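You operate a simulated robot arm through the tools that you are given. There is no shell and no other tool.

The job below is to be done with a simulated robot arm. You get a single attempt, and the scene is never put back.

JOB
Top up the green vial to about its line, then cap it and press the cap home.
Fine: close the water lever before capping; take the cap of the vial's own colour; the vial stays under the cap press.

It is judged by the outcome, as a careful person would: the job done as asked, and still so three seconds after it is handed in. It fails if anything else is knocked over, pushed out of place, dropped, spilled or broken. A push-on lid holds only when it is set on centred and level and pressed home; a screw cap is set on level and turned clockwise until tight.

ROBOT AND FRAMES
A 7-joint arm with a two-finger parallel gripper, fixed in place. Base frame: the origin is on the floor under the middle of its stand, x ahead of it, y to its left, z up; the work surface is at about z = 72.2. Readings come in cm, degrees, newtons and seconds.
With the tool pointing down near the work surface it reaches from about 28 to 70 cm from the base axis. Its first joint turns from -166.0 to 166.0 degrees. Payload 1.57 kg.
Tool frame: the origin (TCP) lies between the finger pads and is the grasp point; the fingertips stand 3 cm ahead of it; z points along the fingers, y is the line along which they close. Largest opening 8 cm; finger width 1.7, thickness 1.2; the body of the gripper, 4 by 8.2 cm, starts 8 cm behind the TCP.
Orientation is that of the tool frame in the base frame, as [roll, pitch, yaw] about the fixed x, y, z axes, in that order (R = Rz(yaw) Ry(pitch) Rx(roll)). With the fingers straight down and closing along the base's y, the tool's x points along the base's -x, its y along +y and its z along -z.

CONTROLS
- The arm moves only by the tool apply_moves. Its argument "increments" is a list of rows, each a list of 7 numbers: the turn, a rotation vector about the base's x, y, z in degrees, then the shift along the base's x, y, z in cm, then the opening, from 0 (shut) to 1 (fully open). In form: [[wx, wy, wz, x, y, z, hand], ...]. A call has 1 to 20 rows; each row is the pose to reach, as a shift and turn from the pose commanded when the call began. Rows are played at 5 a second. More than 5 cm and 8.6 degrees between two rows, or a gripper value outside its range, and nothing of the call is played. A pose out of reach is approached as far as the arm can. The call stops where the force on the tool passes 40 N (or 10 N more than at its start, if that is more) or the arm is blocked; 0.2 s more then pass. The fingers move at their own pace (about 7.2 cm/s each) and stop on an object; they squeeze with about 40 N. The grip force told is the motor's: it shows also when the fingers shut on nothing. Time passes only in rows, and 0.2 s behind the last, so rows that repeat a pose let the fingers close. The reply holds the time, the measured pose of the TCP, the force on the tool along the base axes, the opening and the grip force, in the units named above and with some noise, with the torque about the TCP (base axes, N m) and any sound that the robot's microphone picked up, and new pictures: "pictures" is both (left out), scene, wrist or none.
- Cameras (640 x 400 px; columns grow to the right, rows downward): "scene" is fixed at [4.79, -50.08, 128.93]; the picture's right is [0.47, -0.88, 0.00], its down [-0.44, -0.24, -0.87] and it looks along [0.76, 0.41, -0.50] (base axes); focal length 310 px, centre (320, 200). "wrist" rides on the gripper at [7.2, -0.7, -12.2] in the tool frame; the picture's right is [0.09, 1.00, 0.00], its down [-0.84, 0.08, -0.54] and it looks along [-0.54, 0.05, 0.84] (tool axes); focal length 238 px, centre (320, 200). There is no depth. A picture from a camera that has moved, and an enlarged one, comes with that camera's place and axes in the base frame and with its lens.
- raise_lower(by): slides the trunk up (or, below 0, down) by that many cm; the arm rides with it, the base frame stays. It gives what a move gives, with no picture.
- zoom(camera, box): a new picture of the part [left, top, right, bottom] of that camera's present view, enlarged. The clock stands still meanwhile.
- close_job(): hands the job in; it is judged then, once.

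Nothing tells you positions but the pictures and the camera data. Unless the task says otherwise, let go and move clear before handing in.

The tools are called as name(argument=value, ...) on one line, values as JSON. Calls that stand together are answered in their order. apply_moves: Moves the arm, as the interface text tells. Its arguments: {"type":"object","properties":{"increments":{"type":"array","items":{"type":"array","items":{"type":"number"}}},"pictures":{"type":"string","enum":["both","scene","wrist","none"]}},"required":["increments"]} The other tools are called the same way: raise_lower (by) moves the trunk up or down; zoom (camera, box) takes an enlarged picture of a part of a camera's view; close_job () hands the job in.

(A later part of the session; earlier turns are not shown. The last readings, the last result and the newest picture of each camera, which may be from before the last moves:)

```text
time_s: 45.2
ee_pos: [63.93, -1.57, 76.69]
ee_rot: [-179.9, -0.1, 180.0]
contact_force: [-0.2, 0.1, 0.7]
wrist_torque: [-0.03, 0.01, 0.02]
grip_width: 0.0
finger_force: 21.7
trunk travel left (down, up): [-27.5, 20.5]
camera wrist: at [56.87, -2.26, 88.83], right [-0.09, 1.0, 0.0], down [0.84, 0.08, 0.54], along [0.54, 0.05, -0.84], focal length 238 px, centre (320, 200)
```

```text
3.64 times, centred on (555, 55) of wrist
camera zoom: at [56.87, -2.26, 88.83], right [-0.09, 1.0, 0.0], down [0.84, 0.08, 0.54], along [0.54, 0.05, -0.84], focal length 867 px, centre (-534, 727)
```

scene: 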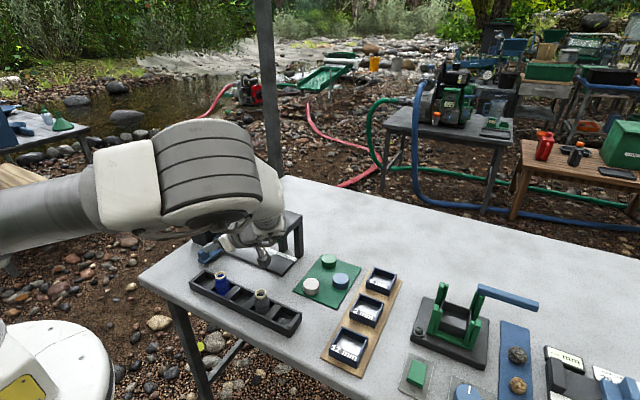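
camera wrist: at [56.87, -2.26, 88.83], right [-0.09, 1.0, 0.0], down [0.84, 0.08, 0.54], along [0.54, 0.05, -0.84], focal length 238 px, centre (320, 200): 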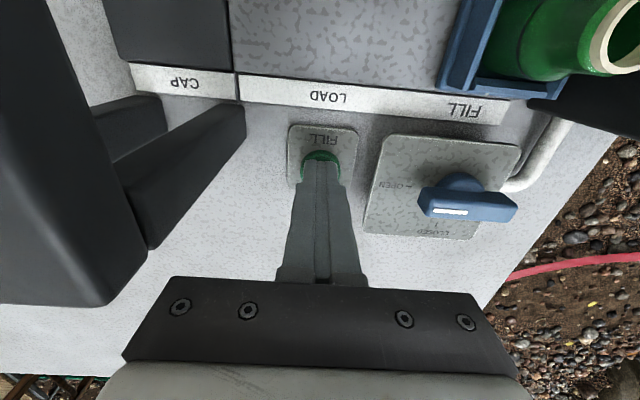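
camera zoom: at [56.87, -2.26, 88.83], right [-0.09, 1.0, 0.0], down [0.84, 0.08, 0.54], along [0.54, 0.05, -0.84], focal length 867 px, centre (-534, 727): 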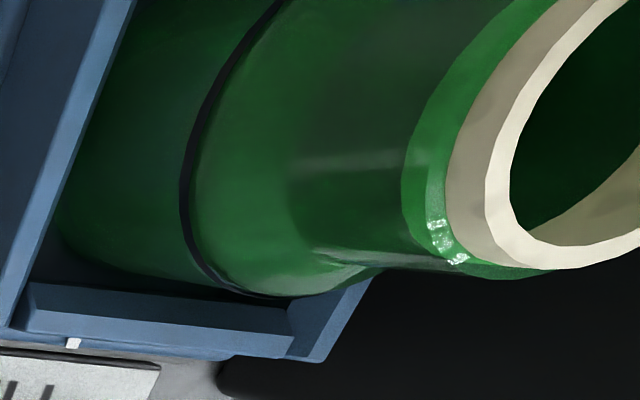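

apply_moves(increments=[[0, 0, 0, 0, 0, 4.5, 0], [0, 0, 0, 0, 0, 9, 0], [0, 0, 0, 0, 0, 13.5, 0], [0, 0, 8, -2, 0.5, 18, 0], [0, 0, 16, -5, 1, 18, 0], [0, 0, 24, -8, 1.5, 18, 0], [0, 0, 32, -11, 2, 18, 0], [0, 0, 40, -14, 2.5, 18, 0], [0, 0, 48, -16, 3, 18, 0], [0, 0, 56, -18, 3.3, 18, 0], [0, 0, 64, -18, 3.3, 18, 0], [0, 0, 72, -18, 3.3, 18, 0], [0, 0, 80, -18, 3.3, 18, 0], [0, 0, 88, -18, 3.3, 18, 0], [0, 0, 90, -18, 3.3, 18, 0], [0, 0, 90, -18, 3.3, 18, 0]], pictures="none")

apply_moves(increments=[[8, 0, 0, 0, 0, -1, 0], [16, 0, 0, 0, 0, -2, 0], [24, 0, 0, 0, 0, -3, 0], [32, 0, 0, 0, 0, -4, 0], [40, 0, 0, 0, 0, -5, 0], [48, 0, 0, 0, 0.2, -6.5, 0], [55, 0, 0, 0, 0.3, -8.5, 0], [55, 0, 0, 0, 0.3, -11, 0], [55, 0, 0, 0, 0.3, -13, 0], [55, 0, 0, 0, 0.3, -14, 0], [55, 0, 0, 0, 0.3, -14, 0]], pictures="wrist")

zoom(camera="wrist", box=[185, 110, 215, 140])

zoom(camera="wrist", box=[180, 105, 230, 185])

zoom(camera="wrist", box=[185, 120, 230, 160])

```text
time_s: 48.6
ee_pos: [46.09, 1.73, 94.74]
ee_rot: [-180.0, 0.0, -89.9]
contact_force: [-0.3, 0.2, 0.1]
wrist_torque: [0.0, -0.01, -0.01]
grip_width: 0.0
finger_force: 21.2
trunk travel left (down, up): [-27.5, 20.5]
```

```text
time_s: 51.0
ee_pos: [46.03, 2.1, 80.69]
ee_rot: [180.0, 55.0, -90.1]
contact_force: [0.3, 0.3, -0.2]
wrist_torque: [-0.01, 0.0, 0.0]
grip_width: 0.0
finger_force: 21.4
trunk travel left (down, up): [-27.5, 20.5]
camera wrist: at [46.7, -12.07, 81.84], right [-1.0, -0.05, -0.08], down [-0.08, 0.04, 1.0], along [-0.05, 1.0, -0.04], focal length 238 px, centre (320, 200)
```

wrist: 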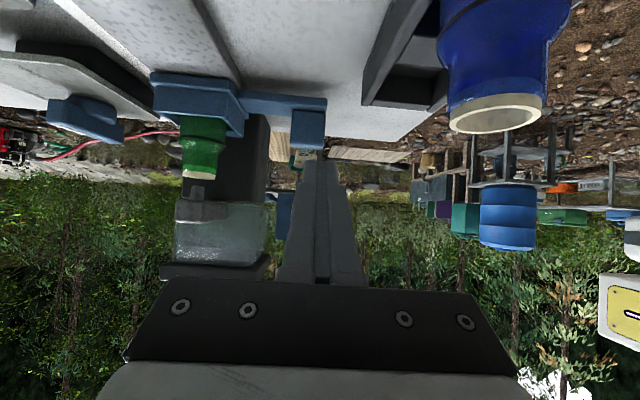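

```text
13.33 times, centred on (200, 125) of wrist
camera zoom: at [46.7, -12.07, 81.84], right [-1.0, -0.05, -0.08], down [-0.08, 0.04, 1.0], along [-0.05, 1.0, -0.04], focal length 3178 px, centre (1920, 1200)
```

zoom: 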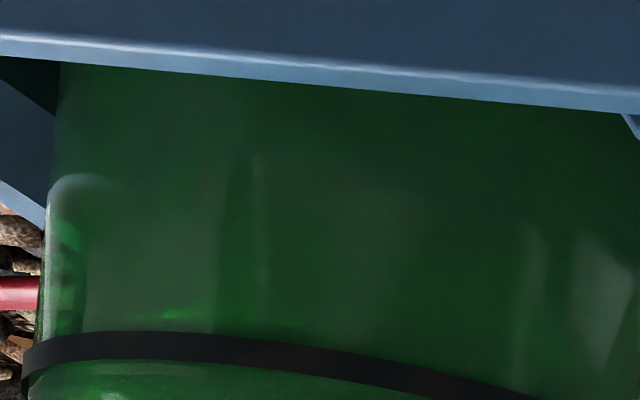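

```text
5.00 times, centred on (205, 145) of wrist
camera zoom: at [46.7, -12.07, 81.84], right [-1.0, -0.05, -0.08], down [-0.08, 0.04, 1.0], along [-0.05, 1.0, -0.04], focal length 1192 px, centre (895, 475)
```

zoom: 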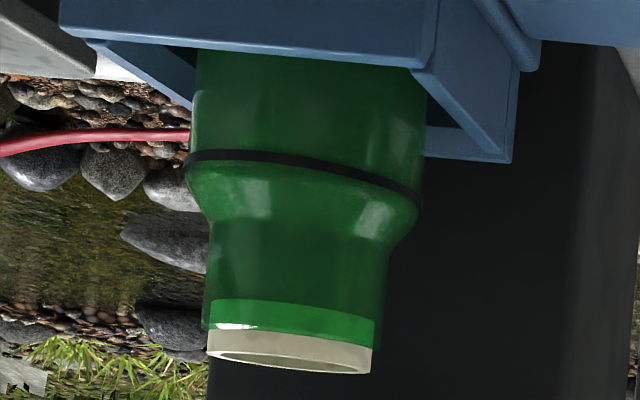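

```text
10.00 times, centred on (208, 140) of wrist
camera zoom: at [46.7, -12.07, 81.84], right [-1.0, -0.05, -0.08], down [-0.08, 0.04, 1.0], along [-0.05, 1.0, -0.04], focal length 2384 px, centre (1445, 800)
```

zoom: 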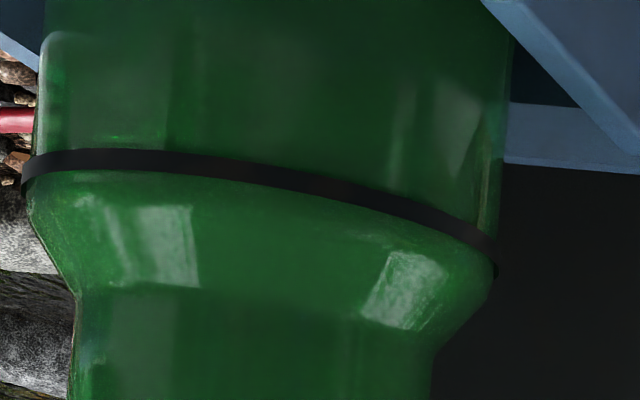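

The line moved: it now sits just under the ring, about 0.4 cm below, with the rate near 0.35 cm/s. I'll go back and add about 1.1 s more.

apply_moves(increments=[[0, 0, 0, 0, 0, 3.5, 0], [0, 0, 0, 0, 0, 6, 0], [-8, 0, 0, 0, 0, 7, 0], [-16, 0, 0, 0, -0.1, 8.5, 0], [-24, 0, 0, 0, -0.1, 9.5, 0], [-32, 0, 0, 0, -0.1, 10.5, 0], [-40, 0, 0, 0, -0.2, 11.5, 0], [-48, 0, 0, 0, -0.3, 13, 0], [-55, 0, 0, 0, -0.3, 14, 0], [-55, 0, 0, 0, -0.3, 14, 0]], pictures="none")

apply_moves(increments=[[0, 0, -8, 0, 0, 0, 0], [0, 0, -16, 1.5, -0.3, 0, 0], [0, 0, -24, 4, -0.8, 0, 0], [0, 0, -32, 7, -1.3, 0, 0], [0, 0, -40, 10, -1.8, 0, 0], [0, 0, -48, 13, -2.5, 0, 0], [0, 0, -56, 16, -3, 0, 0], [0, 0, -64, 18, -3.3, 0, 0], [0, 0, -72, 18, -3.3, 0, 0], [0, 0, -80, 18, -3.3, 0, 0], [0, 0, -88, 18, -3.3, -2, 0], [0, 0, -90, 18, -3.3, -6, 0], [0, 0, -90, 18, -3.3, -10, 0], [0, 0, -90, 18, -3.3, -14, 0], [0, 0, -90, 18, -3.3, -17, 0], [0, 0, -90, 18, -3.3, -18, 0], [0, 0, -90, 18, -3.3, -18, 0]], pictures="wrist")

```text
time_s: 53.2
ee_pos: [46.04, 1.67, 94.71]
ee_rot: [-180.0, 0.0, -90.0]
contact_force: [1.1, -0.4, 0.3]
wrist_torque: [-0.03, 0.01, -0.01]
grip_width: 0.0
finger_force: 21.3
trunk travel left (down, up): [-27.5, 20.5]
```

```text
time_s: 56.8
ee_pos: [64.02, -1.47, 76.62]
ee_rot: [-180.0, 0.0, 179.9]
contact_force: [0.9, 0.2, 0.5]
wrist_torque: [-0.05, 0.04, 0.04]
grip_width: 0.0
finger_force: 20.9
trunk travel left (down, up): [-27.5, 20.5]
camera wrist: at [56.91, -2.21, 88.99], right [-0.09, 1.0, 0.0], down [0.84, 0.08, 0.54], along [0.54, 0.05, -0.84], focal length 238 px, centre (320, 200)
```

wrist: 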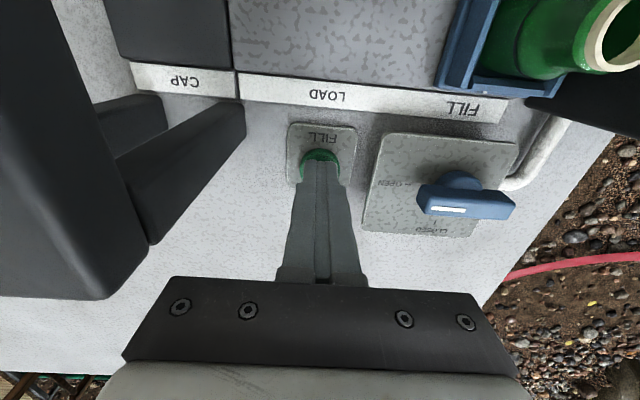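

apply_moves(increments=[[0, 0, 0, 0, 0, -0.7, 0], [0, 0, 0, 0, 0, -0.7, 0], [0, 0, 0, 0, 0, -0.7, 0], [0, 0, 0, 0, 0, -0.7, 0], [0, 0, 0, 0, 0, -0.7, 0], [0, 0, 0, 0, 0, -0.7, 0], [0, 0, 0, 0, 0, 0.2, 0]], pictures="wrist")

zoom(camera="scene", box=[220, 226, 236, 242])

zoom(camera="wrist", box=[340, 110, 540, 260])

```text
time_s: 58.4
ee_pos: [63.96, -1.44, 77.0]
ee_rot: [-180.0, 0.0, -180.0]
contact_force: [-0.3, 0.7, -0.1]
wrist_torque: [0.01, 0.02, 0.01]
grip_width: 0.01
finger_force: 21.8
trunk travel left (down, up): [-27.5, 20.5]
heard: click
camera wrist: at [56.93, -2.22, 89.2], right [-0.09, 1.0, 0.0], down [0.84, 0.08, 0.54], along [0.54, 0.05, -0.84], focal length 238 px, centre (320, 200)
```

wrist: 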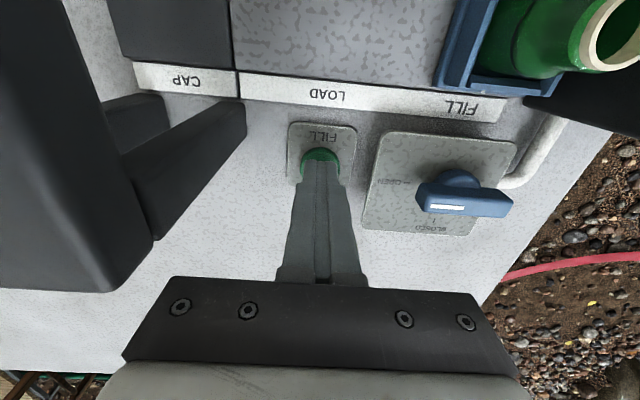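

```text
16.00 times, centred on (228, 234) of scene
camera zoom: at [4.79, -50.08, 128.93], right [0.47, -0.88, 0.0], down [-0.44, -0.24, -0.87], along [0.76, 0.41, -0.5], focal length 4964 px, centre (1792, -344)
```

zoom: 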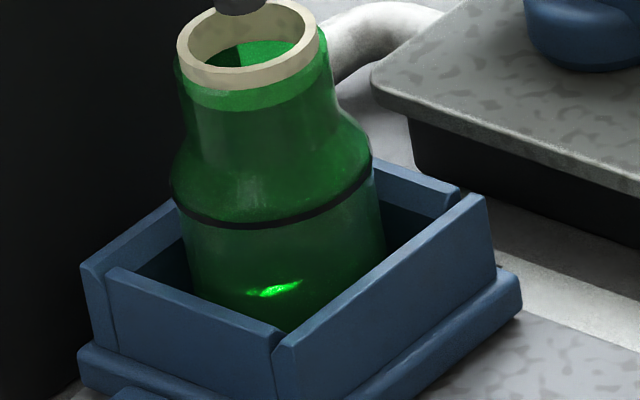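

```text
2.67 times, centred on (440, 185) of wrist
camera zoom: at [56.93, -2.22, 89.2], right [-0.09, 1.0, 0.0], down [0.84, 0.08, 0.54], along [0.54, 0.05, -0.84], focal length 636 px, centre (0, 240)
```

zoom: 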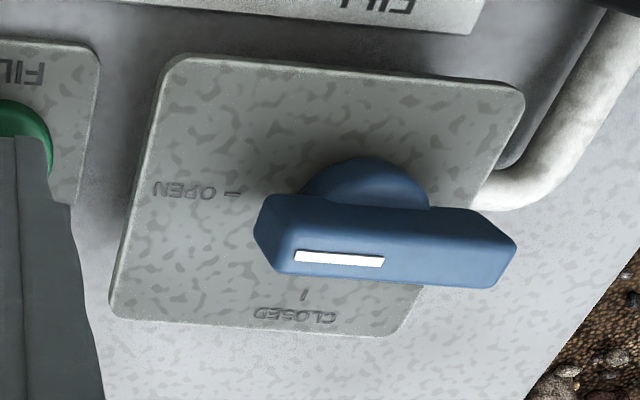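

About 1.1 s more went in. Next I'll close the lever by pushing its pointer end from -y round to +x with the closed fingers. I'll position on its -x side first.

apply_moves(increments=[[0, 0, 0, -0.5, 0.5, 4, 0], [0, 0, 0, -1.5, 2.5, 8, 0], [0, 0, 0, -2.2, 5, 8, 0], [0, 0, 0, -2.2, 6.1, 8, 0], [0, 0, 0, -2.2, 6.1, 5, 0], [0, 0, 0, -2.2, 6.1, 3, 0], [0, 0, 0, -2.2, 6.1, 3, 0]], pictures="both")

zoom(camera="wrist", box=[240, 100, 440, 260])

zoom(camera="scene", box=[215, 190, 295, 260])

```text
time_s: 60.0
ee_pos: [61.86, 4.66, 80.04]
ee_rot: [-179.9, 0.0, -179.9]
contact_force: [-0.1, 0.4, 0.3]
wrist_torque: [0.01, -0.01, 0.02]
grip_width: 0.0
finger_force: 21.9
trunk travel left (down, up): [-27.5, 20.5]
camera wrist: at [54.71, 3.92, 92.25], right [-0.09, 1.0, 0.0], down [0.84, 0.08, 0.54], along [0.54, 0.05, -0.84], focal length 238 px, centre (320, 200)
```

scene: 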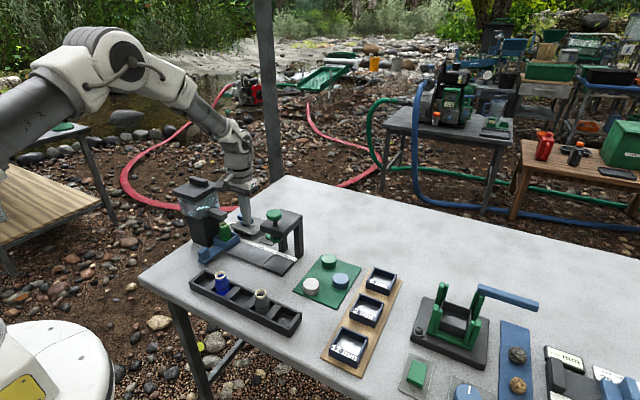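
wrist: 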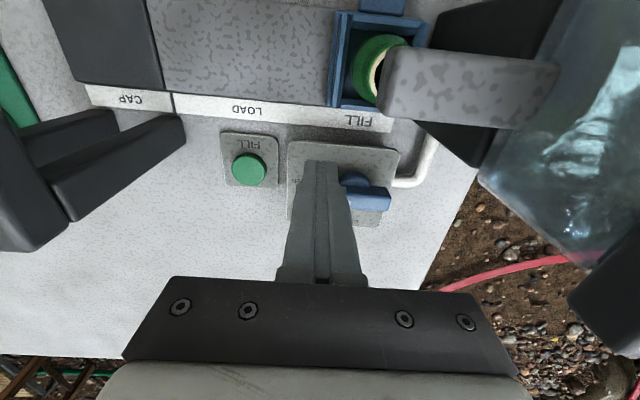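

```text
2.50 times, centred on (340, 180) of wrist
camera zoom: at [54.71, 3.92, 92.25], right [-0.09, 1.0, 0.0], down [0.84, 0.08, 0.54], along [0.54, 0.05, -0.84], focal length 596 px, centre (270, 250)
```

zoom: 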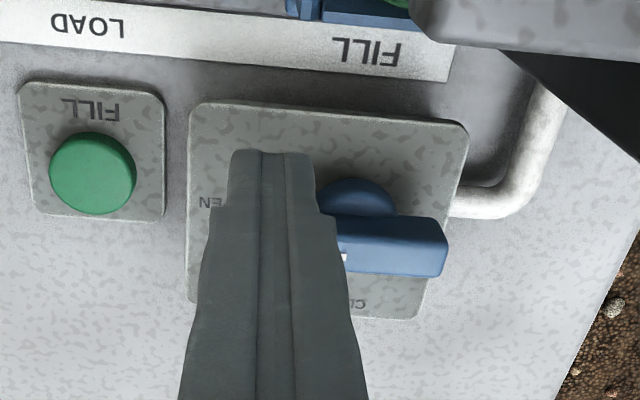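

```text
5.71 times, centred on (255, 225) of scene
camera zoom: at [4.79, -50.08, 128.93], right [0.47, -0.88, 0.0], down [-0.44, -0.24, -0.87], along [0.76, 0.41, -0.5], focal length 1773 px, centre (691, 57)
```

zoom: 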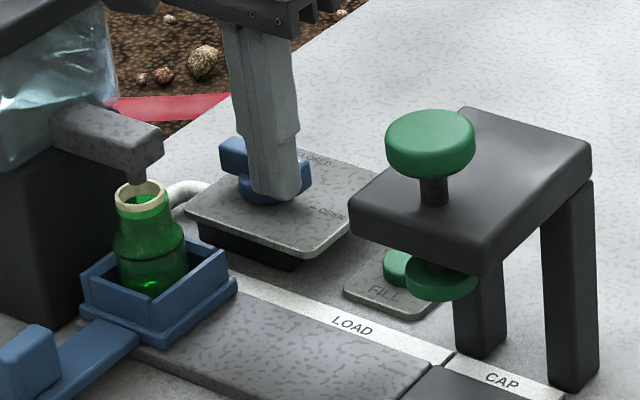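

apply_moves(increments=[[0, 0, 0, 0, 0, -0.9, 0], [0, 0, 0, 0.85, 0.15, -0.9, 0], [0, 0, 0, 1.25, -0.2, -0.9, 0], [0, 0, 0, 1.8, -0.45, -0.9, 0], [0, 0, 0, 2.45, -0.5, -0.9, 0]], pictures="both")

zoom(camera="scene", box=[215, 190, 295, 260])

zoom(camera="wrist", box=[240, 100, 440, 260])

```text
time_s: 61.2
ee_pos: [64.33, 4.1, 79.01]
ee_rot: [-179.9, 0.0, 180.0]
contact_force: [0.0, 0.2, 0.2]
wrist_torque: [0.03, 0.0, 0.02]
grip_width: 0.02
finger_force: 21.6
trunk travel left (down, up): [-27.5, 20.5]
camera wrist: at [57.21, 3.38, 91.27], right [-0.09, 1.0, 0.0], down [0.84, 0.08, 0.54], along [0.54, 0.05, -0.84], focal length 238 px, centre (320, 200)
```

scene: 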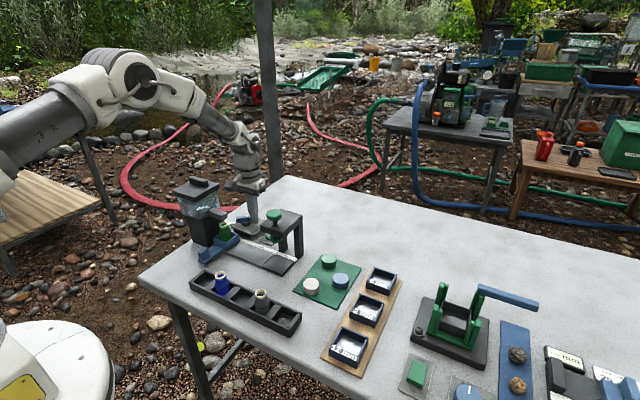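
wrist: 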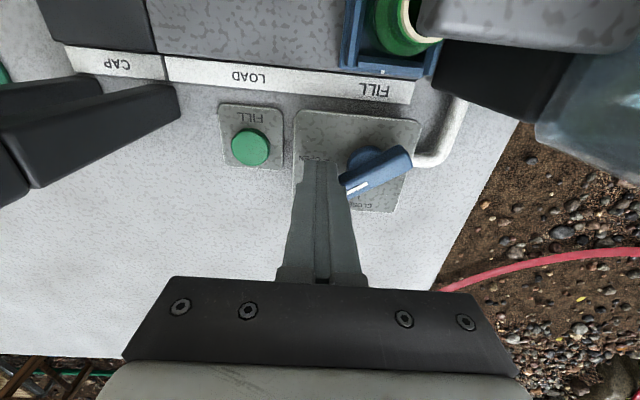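

```text
5.71 times, centred on (255, 225) of scene
camera zoom: at [4.79, -50.08, 128.93], right [0.47, -0.88, 0.0], down [-0.44, -0.24, -0.87], along [0.76, 0.41, -0.5], focal length 1773 px, centre (691, 57)
```

zoom: 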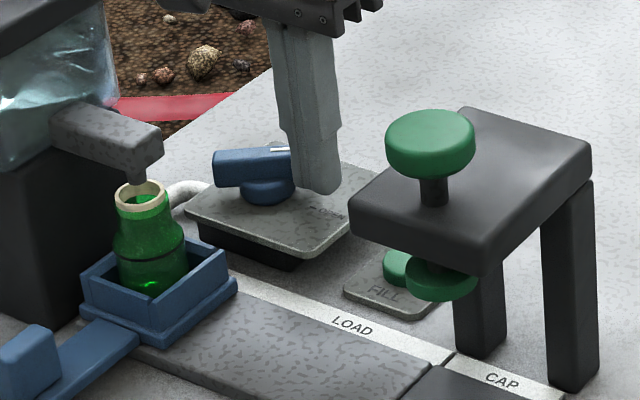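

```text
2.50 times, centred on (340, 180) of wrist
camera zoom: at [57.21, 3.38, 91.27], right [-0.09, 1.0, 0.0], down [0.84, 0.08, 0.54], along [0.54, 0.05, -0.84], focal length 596 px, centre (270, 250)
```

zoom: 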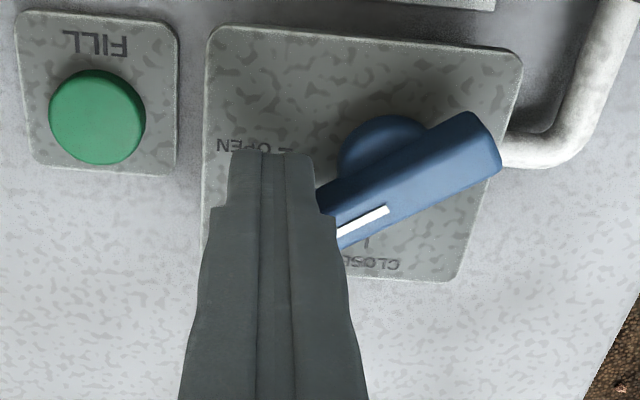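

The lever is turning toward CLOSED. I'll carry on along the arc.

apply_moves(increments=[[0, 0, 0, 0.65, 0.2, 0, 0], [0, 0, 0, 1.3, 0.65, 0, 0], [0, 0, 0, 1.8, 1.25, 0, 0], [0, 0, 0, 1.9, 1.65, 0, 0], [0, 0, 0, 1.9, 1.95, 0, 0], [0, 0, 0, 1.9, 2.1, 0, 0]], pictures="both")

zoom(camera="scene", box=[215, 190, 295, 260])

zoom(camera="wrist", box=[240, 70, 440, 230])

```text
time_s: 62.6
ee_pos: [66.2, 5.77, 79.04]
ee_rot: [-179.8, 0.0, 179.9]
contact_force: [3.0, -14.2, -1.4]
wrist_torque: [-0.25, -0.08, 0.06]
grip_width: 0.0
finger_force: 21.4
trunk travel left (down, up): [-27.5, 20.5]
camera wrist: at [59.16, 5.18, 91.3], right [-0.09, 1.0, 0.0], down [0.84, 0.08, 0.54], along [0.54, 0.05, -0.84], focal length 238 px, centre (320, 200)
```

scene: 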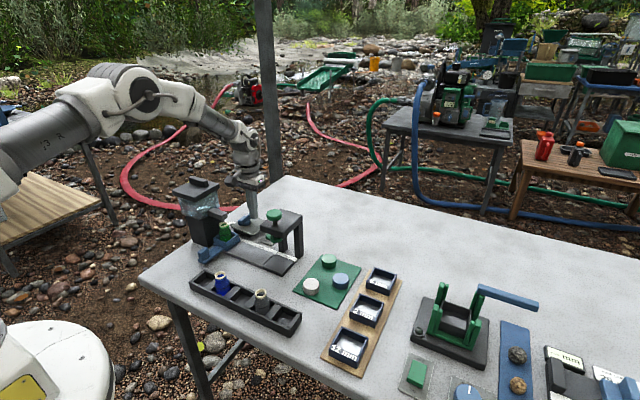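
wrist: 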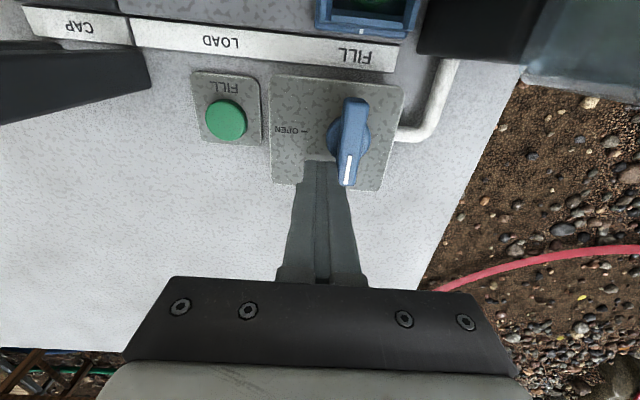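

```text
5.71 times, centred on (255, 225) of scene
camera zoom: at [4.79, -50.08, 128.93], right [0.47, -0.88, 0.0], down [-0.44, -0.24, -0.87], along [0.76, 0.41, -0.5], focal length 1773 px, centre (691, 57)
```

zoom: 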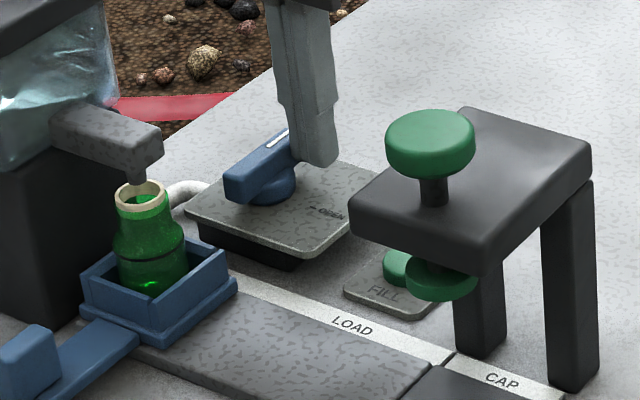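

```text
2.50 times, centred on (340, 150) of wrist
camera zoom: at [59.16, 5.18, 91.3], right [-0.09, 1.0, 0.0], down [0.84, 0.08, 0.54], along [0.54, 0.05, -0.84], focal length 596 px, centre (270, 325)
```

zoom: 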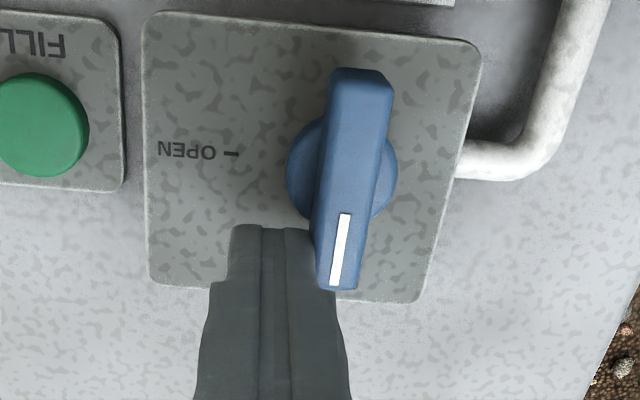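

The lever is against its stop at CLOSED. I'll back off, rise, and go to the same side-view pose to verify the final level.

apply_moves(increments=[[0, 0, 0, 0, -1.2, 0, 0], [0, 0, 0, 0, -2, 2, 0], [0, 0, 0, 0, -2, 6, 0], [0, 0, 0, 0, -2.5, 10.5, 0], [0, 0, 8, -3, -3, 15, 0], [0, 0, 16, -7, -3.5, 15.7, 0], [0, 0, 24, -11, -4, 15.7, 0], [0, 0, 32, -15, -4.2, 15.7, 0], [0, 0, 40, -19, -4.4, 15.7, 0], [0, 0, 48, -20.2, -4.4, 15.7, 0], [0, 0, 56, -20.2, -4.4, 15.7, 0], [0, 0, 64, -20.2, -4.4, 15.7, 0], [0, 0, 72, -20.2, -4.4, 15.7, 0], [0, 0, 80, -20.2, -4.4, 15.7, 0], [0, 0, 88, -20.2, -4.4, 15.7, 0], [0, 0, 90, -20.2, -4.4, 15.7, 0], [0, 0, 90, -20.2, -4.4, 15.7, 0]], pictures="scene")

zoom(camera="scene", box=[215, 190, 295, 260])

```text
refused: row 5 steps farther than a row can; nothing moved
```

```text
5.71 times, centred on (255, 225) of scene
camera zoom: at [4.79, -50.08, 128.93], right [0.47, -0.88, 0.0], down [-0.44, -0.24, -0.87], along [0.76, 0.41, -0.5], focal length 1773 px, centre (691, 57)
```

zoom: 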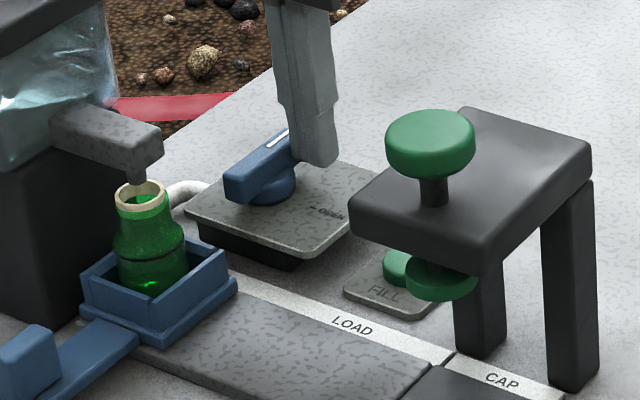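

apply_moves(increments=[[0, 0, 0, 0, -1.2, 0, 0], [0, 0, 0, 0, -2, 2, 0], [0, 0, 0, 0, -2, 6, 0], [0, 0, 0, 0, -2.5, 10, 0], [0, 0, 8, -2, -3, 14, 0], [0, 0, 16, -6, -3.5, 15.7, 0], [0, 0, 24, -10, -4, 15.7, 0], [0, 0, 32, -14, -4.2, 15.7, 0], [0, 0, 40, -18, -4.4, 15.7, 0], [0, 0, 48, -20.2, -4.4, 15.7, 0], [0, 0, 56, -20.2, -4.4, 15.7, 0], [0, 0, 64, -20.2, -4.4, 15.7, 0], [0, 0, 72, -20.2, -4.4, 15.7, 0], [0, 0, 80, -20.2, -4.4, 15.7, 0], [0, 0, 88, -20.2, -4.4, 15.7, 0], [0, 0, 90, -20.2, -4.4, 15.7, 0], [0, 0, 90, -20.2, -4.4, 15.7, 0]], pictures="scene")

zoom(camera="scene", box=[215, 190, 295, 260])

```text
time_s: 66.2
ee_pos: [46.08, 1.81, 94.83]
ee_rot: [180.0, 0.0, -89.8]
contact_force: [0.1, 0.7, 0.2]
wrist_torque: [0.01, 0.0, 0.01]
grip_width: 0.0
finger_force: 22.0
trunk travel left (down, up): [-27.5, 20.5]
```

scene: 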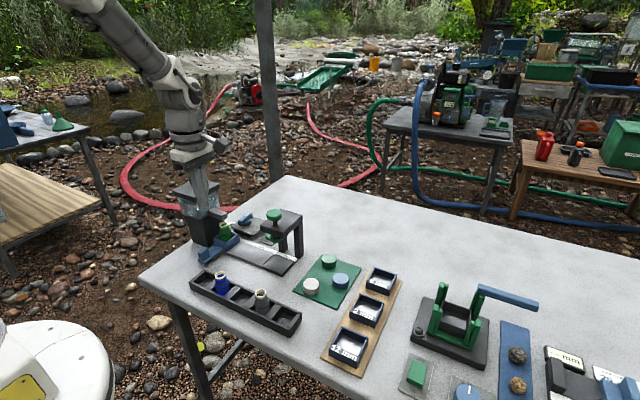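

```text
5.71 times, centred on (255, 225) of scene
camera zoom: at [4.79, -50.08, 128.93], right [0.47, -0.88, 0.0], down [-0.44, -0.24, -0.87], along [0.76, 0.41, -0.5], focal length 1773 px, centre (691, 57)
```

zoom: 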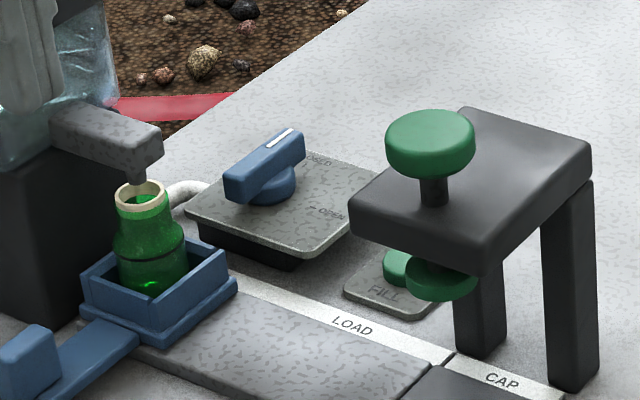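

The lever is closed. Now the tilted side view again to check the level.

apply_moves(increments=[[8, 0, 0, 0, 0, -1, 0], [16, 0, 0, 0, 0, -2, 0], [24, 0, 0, 0, 0, -3, 0], [32, 0, 0, 0, 0, -4, 0], [40, 0, 0, 0, 0, -5, 0], [48, 0, 0, 0, 0.2, -6.5, 0], [55, 0, 0, 0, 0.3, -8.5, 0], [55, 0, 0, 0, 0.3, -11, 0], [55, 0, 0, 0, 0.3, -13, 0], [55, 0, 0, 0, 0.3, -14, 0], [55, 0, 0, 0, 0.3, -14, 0]], pictures="wrist")

zoom(camera="wrist", box=[185, 110, 215, 140])

zoom(camera="wrist", box=[185, 125, 225, 155])

zoom(camera="wrist", box=[182, 124, 207, 149])

```text
time_s: 68.6
ee_pos: [46.02, 2.11, 80.75]
ee_rot: [180.0, 55.1, -90.0]
contact_force: [-0.3, -0.1, 0.2]
wrist_torque: [-0.01, -0.02, -0.02]
grip_width: 0.0
finger_force: 21.7
trunk travel left (down, up): [-27.5, 20.5]
camera wrist: at [46.73, -12.08, 81.91], right [-1.0, -0.05, -0.08], down [-0.08, 0.04, 1.0], along [-0.05, 1.0, -0.04], focal length 238 px, centre (320, 200)
```

wrist: 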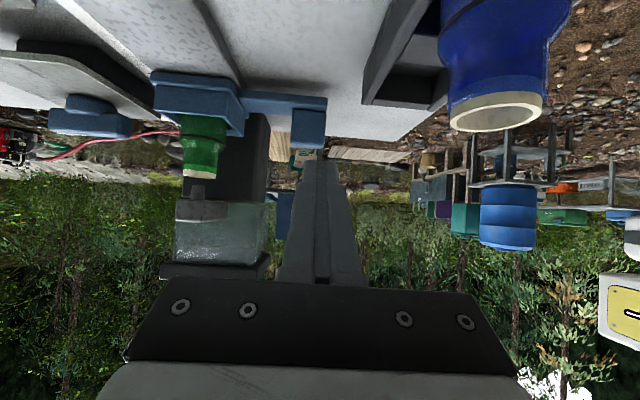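

```text
13.33 times, centred on (200, 125) of wrist
camera zoom: at [46.73, -12.08, 81.91], right [-1.0, -0.05, -0.08], down [-0.08, 0.04, 1.0], along [-0.05, 1.0, -0.04], focal length 3178 px, centre (1920, 1200)
```

zoom: 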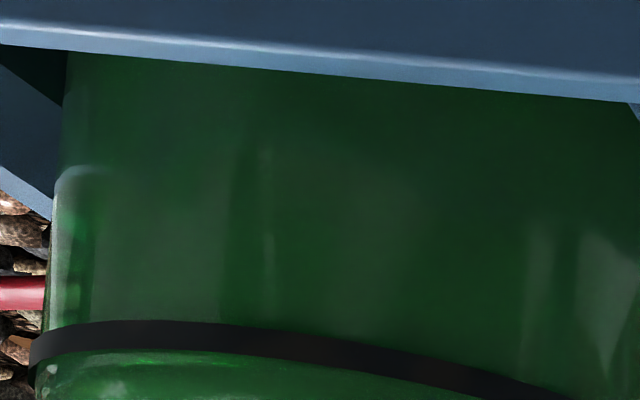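

```text
13.33 times, centred on (205, 140) of wrist
camera zoom: at [46.73, -12.08, 81.91], right [-1.0, -0.05, -0.08], down [-0.08, 0.04, 1.0], along [-0.05, 1.0, -0.04], focal length 3178 px, centre (1853, 1000)
```

zoom: 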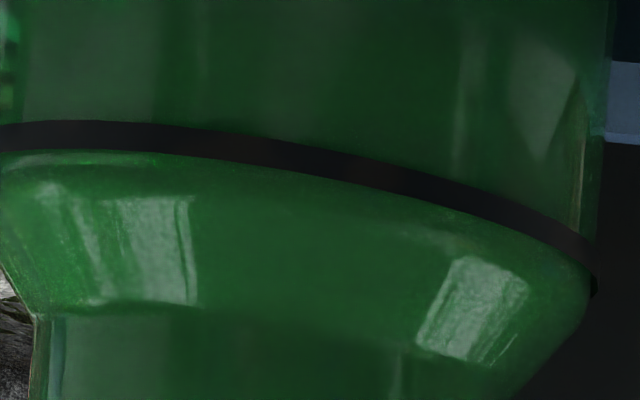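

```text
16.00 times, centred on (194, 136) of wrist
camera zoom: at [46.73, -12.08, 81.91], right [-1.0, -0.05, -0.08], down [-0.08, 0.04, 1.0], along [-0.05, 1.0, -0.04], focal length 3814 px, centre (2328, 1216)
```

zoom: 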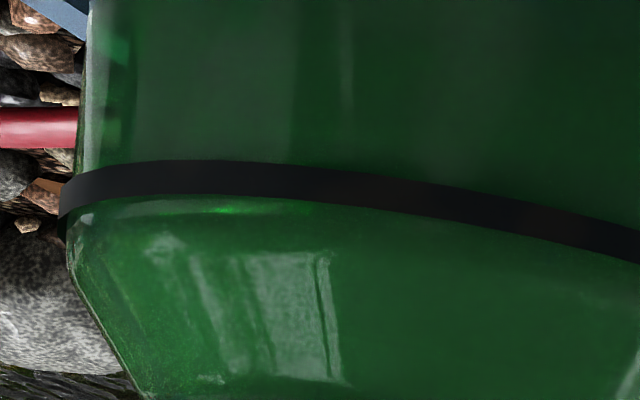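

The waterline now shows right at the ring, within about 0.15 cm, so the fill is done and the water is off. Next I'll return to the carriage tab to slide the vial back to LOAD for capping.

apply_moves(increments=[[0, 0, 0, 0, 0, 3.5, 0], [0, 0, 0, 0, 0, 6, 0], [-8, 0, 0, 0, 0, 7, 0], [-16, 0, 0, 0, -0.1, 8.5, 0], [-24, 0, 0, 0, -0.1, 9.5, 0], [-32, 0, 0, 0, -0.1, 10.5, 0], [-40, 0, 0, 0, -0.2, 11.5, 0], [-48, 0, 0, 0, -0.3, 13, 0], [-55, 0, 0, 0, -0.3, 14, 0], [-55, 0, 0, 0, -0.3, 14, 0]], pictures="none")

apply_moves(increments=[[0, 0, -8, 0, 0, 0, 0.2], [0, 0, -16, 0, 0, 0, 0.4], [0, 0, -24, 0.2, 1, 0, 0.4], [0, 0, -32, 0.4, 2, 0, 0.4], [0, 0, -40, 0.6, 3, 0, 0.4], [0, 0, -48, 0.8, 4, 0, 0.4], [0, 0, -56, 0.9, 5, -1, 0.4], [0, 0, -64, 0.9, 5.7, -2, 0.4], [0, 0, -72, 0.9, 5.7, -4, 0.4], [0, 0, -80, 0.9, 5.7, -6, 0.4], [0, 0, -88, 0.9, 5.7, -9, 0.4], [0, 0, -90, 0.9, 5.7, -10, 0.4], [0, 0, -90, 0.9, 5.7, -10, 0.4]], pictures="both")

zoom(camera="wrist", box=[240, 90, 400, 250])

```text
time_s: 70.8
ee_pos: [46.02, 1.75, 94.83]
ee_rot: [180.0, 0.0, -90.1]
contact_force: [0.1, -0.3, -0.2]
wrist_torque: [0.0, 0.0, 0.01]
grip_width: 0.0
finger_force: 21.0
trunk travel left (down, up): [-27.5, 20.5]
```

```text
time_s: 73.6
ee_pos: [47.02, 7.43, 84.76]
ee_rot: [-179.9, -0.1, 179.9]
contact_force: [0.3, -0.7, 0.2]
wrist_torque: [0.03, -0.01, -0.02]
grip_width: 3.19
finger_force: 0.0
trunk travel left (down, up): [-27.5, 20.5]
camera wrist: at [39.82, 6.82, 96.98], right [-0.09, 1.0, 0.0], down [0.84, 0.08, 0.54], along [0.54, 0.05, -0.84], focal length 238 px, centre (320, 200)
```

scene: 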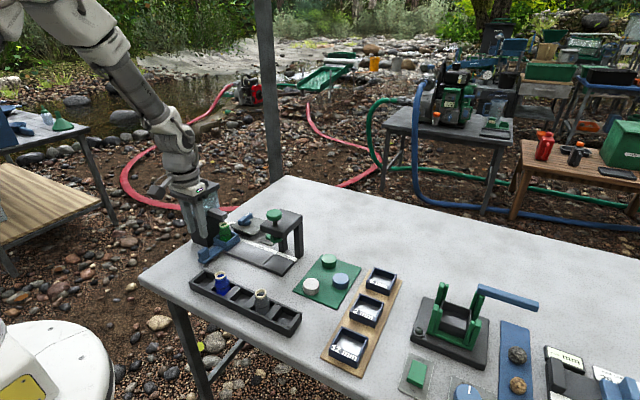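
wrist: 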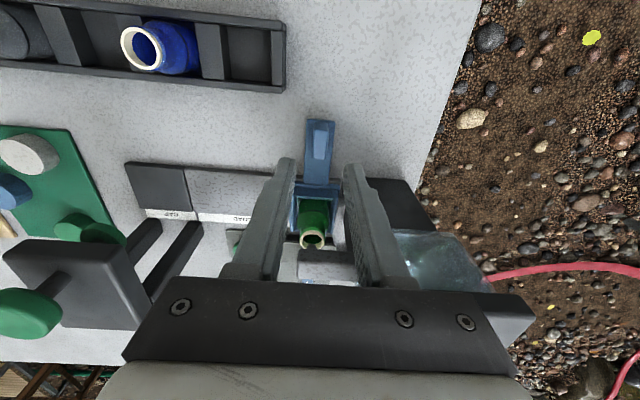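

```text
2.50 times, centred on (320, 170) of wrist
camera zoom: at [39.82, 6.82, 96.98], right [-0.09, 1.0, 0.0], down [0.84, 0.08, 0.54], along [0.54, 0.05, -0.84], focal length 596 px, centre (320, 275)
```

zoom: 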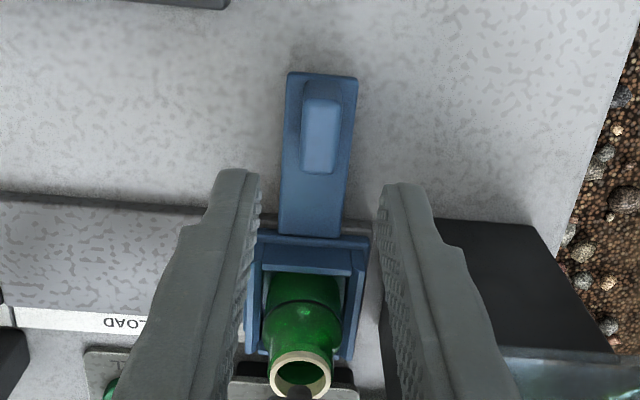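

apply_moves(increments=[[0, 0, 0, 0, 0, -3.5, 0.4], [0, 0, 0, 0, 0, -6.9, 0.4], [0, 0, 0, 0, 0, -6.9, 0.4], [0, 0, 0, 0, 0, -6.9, 0], [0, 0, 0, 0, 0, -6.9, 0], [0, 0, 0, 0, 0, -6.9, 0], [0, 0, 0, 0, 0, -6.9, 0]], pictures="wrist")

```text
time_s: 75.2
ee_pos: [46.9, 7.43, 77.88]
ee_rot: [-180.0, -0.1, -180.0]
contact_force: [1.4, 0.2, -5.1]
wrist_torque: [-0.02, -0.36, 0.01]
grip_width: 1.36
finger_force: 30.1
trunk travel left (down, up): [-27.5, 20.5]
camera wrist: at [39.81, 6.79, 90.1], right [-0.09, 1.0, 0.0], down [0.84, 0.08, 0.54], along [0.54, 0.05, -0.84], focal length 238 px, centre (320, 200)
```

wrist: 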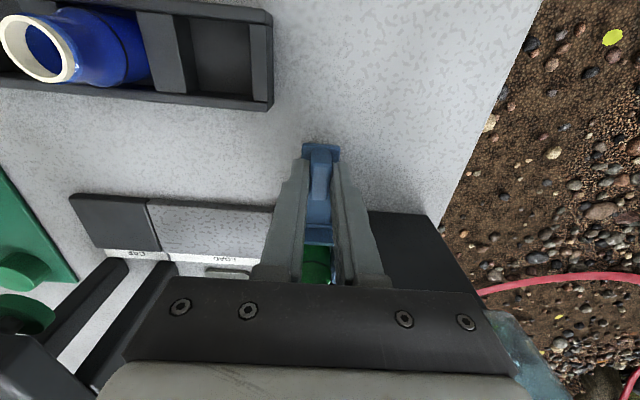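

Gripped again. Sliding gently back to LOAD.

apply_moves(increments=[[0, 0, 0, 0, -0.3, 0, 0], [0, 0, 0, 0, -0.8, 0, 0], [0, 0, 0, 0, -1.4, 0, 0], [0, 0, 0, 0, -2.1, 0, 0], [0, 0, 0, 0, -2.8, 0, 0], [0, 0, 0, 0, -3.5, 0, 0], [0, 0, 0, 0, -4.2, 0, 0], [0, 0, 0, 0, -4.9, 0, 0], [0, 0, 0, 0, -5.6, 0, 0], [0, 0, 0, 0, -6.3, 0, 0], [0, 0, 0, 0, -7.0, 0, 0], [0, 0, 0, 0, -7.7, 0, 0], [0, 0, 0, 0, -8.3, 0, 0], [0, 0, 0, 0, -8.7, 0, 0], [0, 0, 0, 0, -8.9, 0, 0], [0, 0, 0, 0, -8.9, 0, 0]], pictures="both")

zoom(camera="scene", box=[215, 190, 295, 280])

```text
time_s: 78.6
ee_pos: [47.08, -1.37, 77.83]
ee_rot: [-180.0, 0.0, -180.0]
contact_force: [3.2, 0.1, -8.9]
wrist_torque: [0.02, 0.23, 0.03]
grip_width: 1.36
finger_force: 30.1
trunk travel left (down, up): [-27.5, 20.5]
camera wrist: at [39.81, -2.12, 90.11], right [-0.09, 1.0, 0.0], down [0.84, 0.08, 0.54], along [0.54, 0.05, -0.84], focal length 238 px, centre (320, 200)
```

scene: 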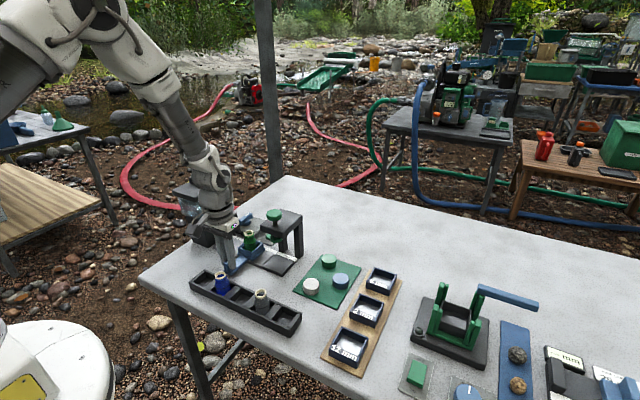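
wrist: 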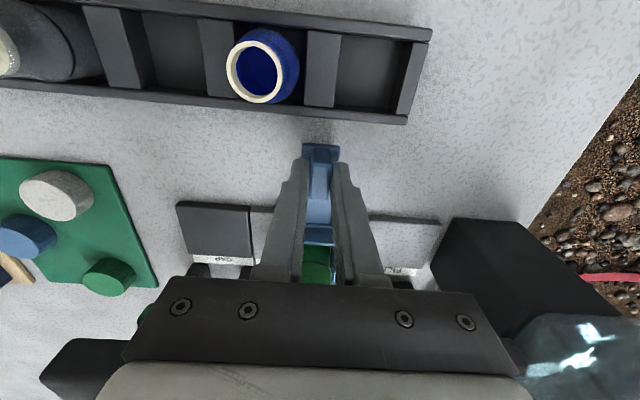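

```text
4.44 times, centred on (255, 235) of scene
camera zoom: at [4.79, -50.08, 128.93], right [0.47, -0.88, 0.0], down [-0.44, -0.24, -0.87], along [0.76, 0.41, -0.5], focal length 1379 px, centre (609, 44)
```

zoom: 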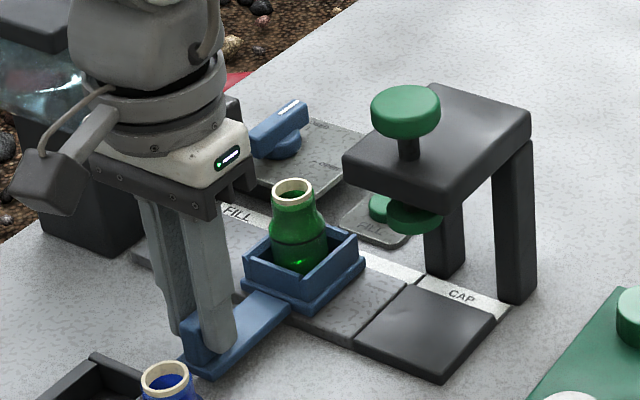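

apply_moves(increments=[[0, 0, 0, 0, 0, 0, 0.35], [0, 0, 0, 0, 0, 0, 0.35], [0, 0, 0, 0, 0, 3, 0.35], [0, 0, 0, 0, 0, 7, 0.4], [0, 0, 0, 0, 0, 11, 0.5], [0, 0, 0, 0, 0, 15, 0.6], [0, 0, 0, 0, 0, 17, 0.7], [0, 0, 0, 0, 0, 17, 0.7]], pictures="wrist")

zoom(camera="wrist", box=[240, 60, 400, 220])

zoom(camera="scene", box=[235, 222, 265, 252])

```text
time_s: 80.4
ee_pos: [47.03, -1.36, 94.96]
ee_rot: [180.0, 0.0, -179.9]
contact_force: [0.0, -0.3, -0.1]
wrist_torque: [-0.03, -0.01, -0.03]
grip_width: 5.6
finger_force: 0.1
trunk travel left (down, up): [-27.5, 20.5]
camera wrist: at [39.93, -2.15, 107.27], right [-0.09, 1.0, 0.0], down [0.84, 0.08, 0.54], along [0.54, 0.05, -0.84], focal length 238 px, centre (320, 200)
```

wrist: 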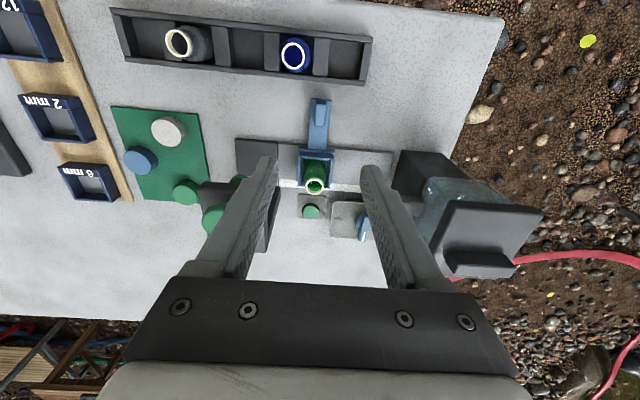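

```text
2.50 times, centred on (320, 140) of wrist
camera zoom: at [39.93, -2.15, 107.27], right [-0.09, 1.0, 0.0], down [0.84, 0.08, 0.54], along [0.54, 0.05, -0.84], focal length 596 px, centre (320, 350)
```

zoom: 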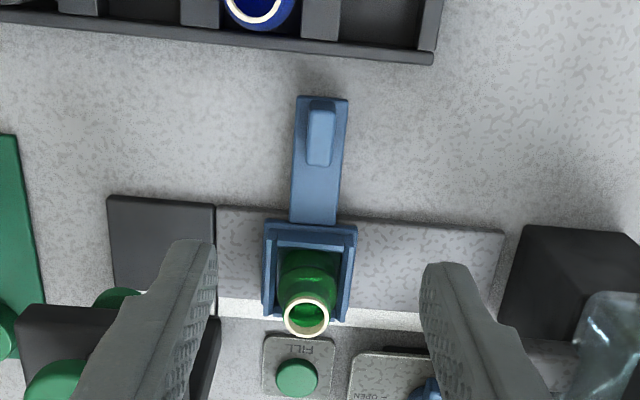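

```text
13.33 times, centred on (250, 237) of scene
camera zoom: at [4.79, -50.08, 128.93], right [0.47, -0.88, 0.0], down [-0.44, -0.24, -0.87], along [0.76, 0.41, -0.5], focal length 4137 px, centre (1253, -293)
```

zoom: 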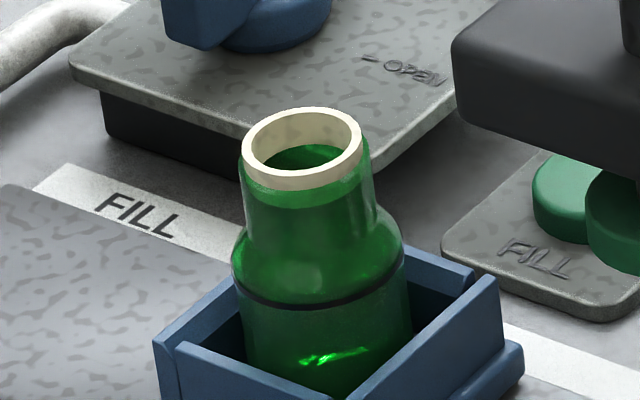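

Now to the green cap: moving above the cap mat.

apply_moves(increments=[[0, 0, 0, 0, -4, 0, 0.75], [0, 0, 0, 0, -8, 0, 0.75], [0, 0, 0, 0.5, -12.5, 0, 0.75], [0, 0, 0, 2, -16.5, 0, 0.75], [0, 0, 0, 5, -19.5, 0, 0.75], [0, 0, 0, 9, -20.6, 0, 0.75], [0, 0, 0, 12, -20.6, -2, 0.75], [0, 0, 0, 13.5, -20.6, -4, 0.75], [0, 0, 0, 13.5, -20.6, -4, 0.75]], pictures="both")

zoom(camera="wrist", box=[240, 80, 400, 240])

```text
time_s: 82.4
ee_pos: [60.36, -22.1, 90.95]
ee_rot: [-179.9, 0.0, -180.0]
contact_force: [0.4, 0.1, 0.6]
wrist_torque: [-0.05, 0.0, 0.03]
grip_width: 5.99
finger_force: 0.0
trunk travel left (down, up): [-27.5, 20.5]
camera wrist: at [53.31, -22.81, 103.12], right [-0.09, 1.0, 0.0], down [0.84, 0.08, 0.54], along [0.54, 0.05, -0.84], focal length 238 px, centre (320, 200)
```

scene: 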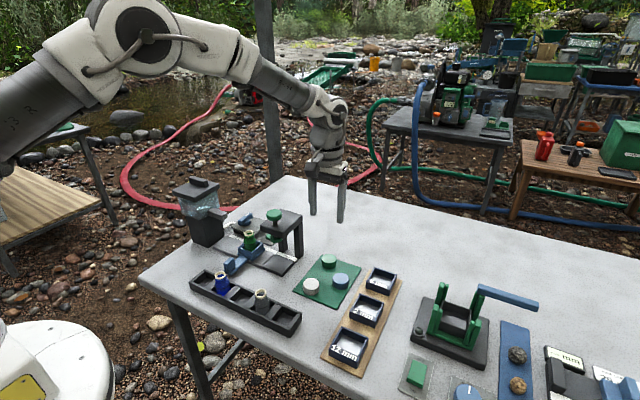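
wrist: 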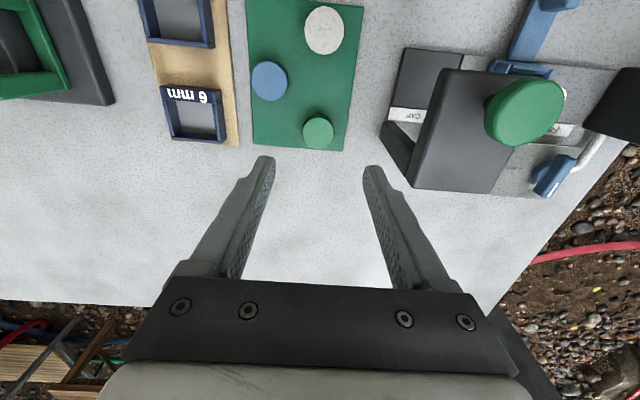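

```text
2.50 times, centred on (320, 160) of wrist
camera zoom: at [53.31, -22.81, 103.12], right [-0.09, 1.0, 0.0], down [0.84, 0.08, 0.54], along [0.54, 0.05, -0.84], focal length 596 px, centre (320, 300)
```

zoom: 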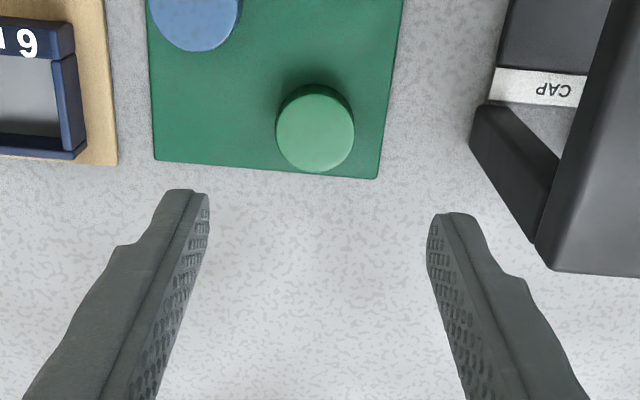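

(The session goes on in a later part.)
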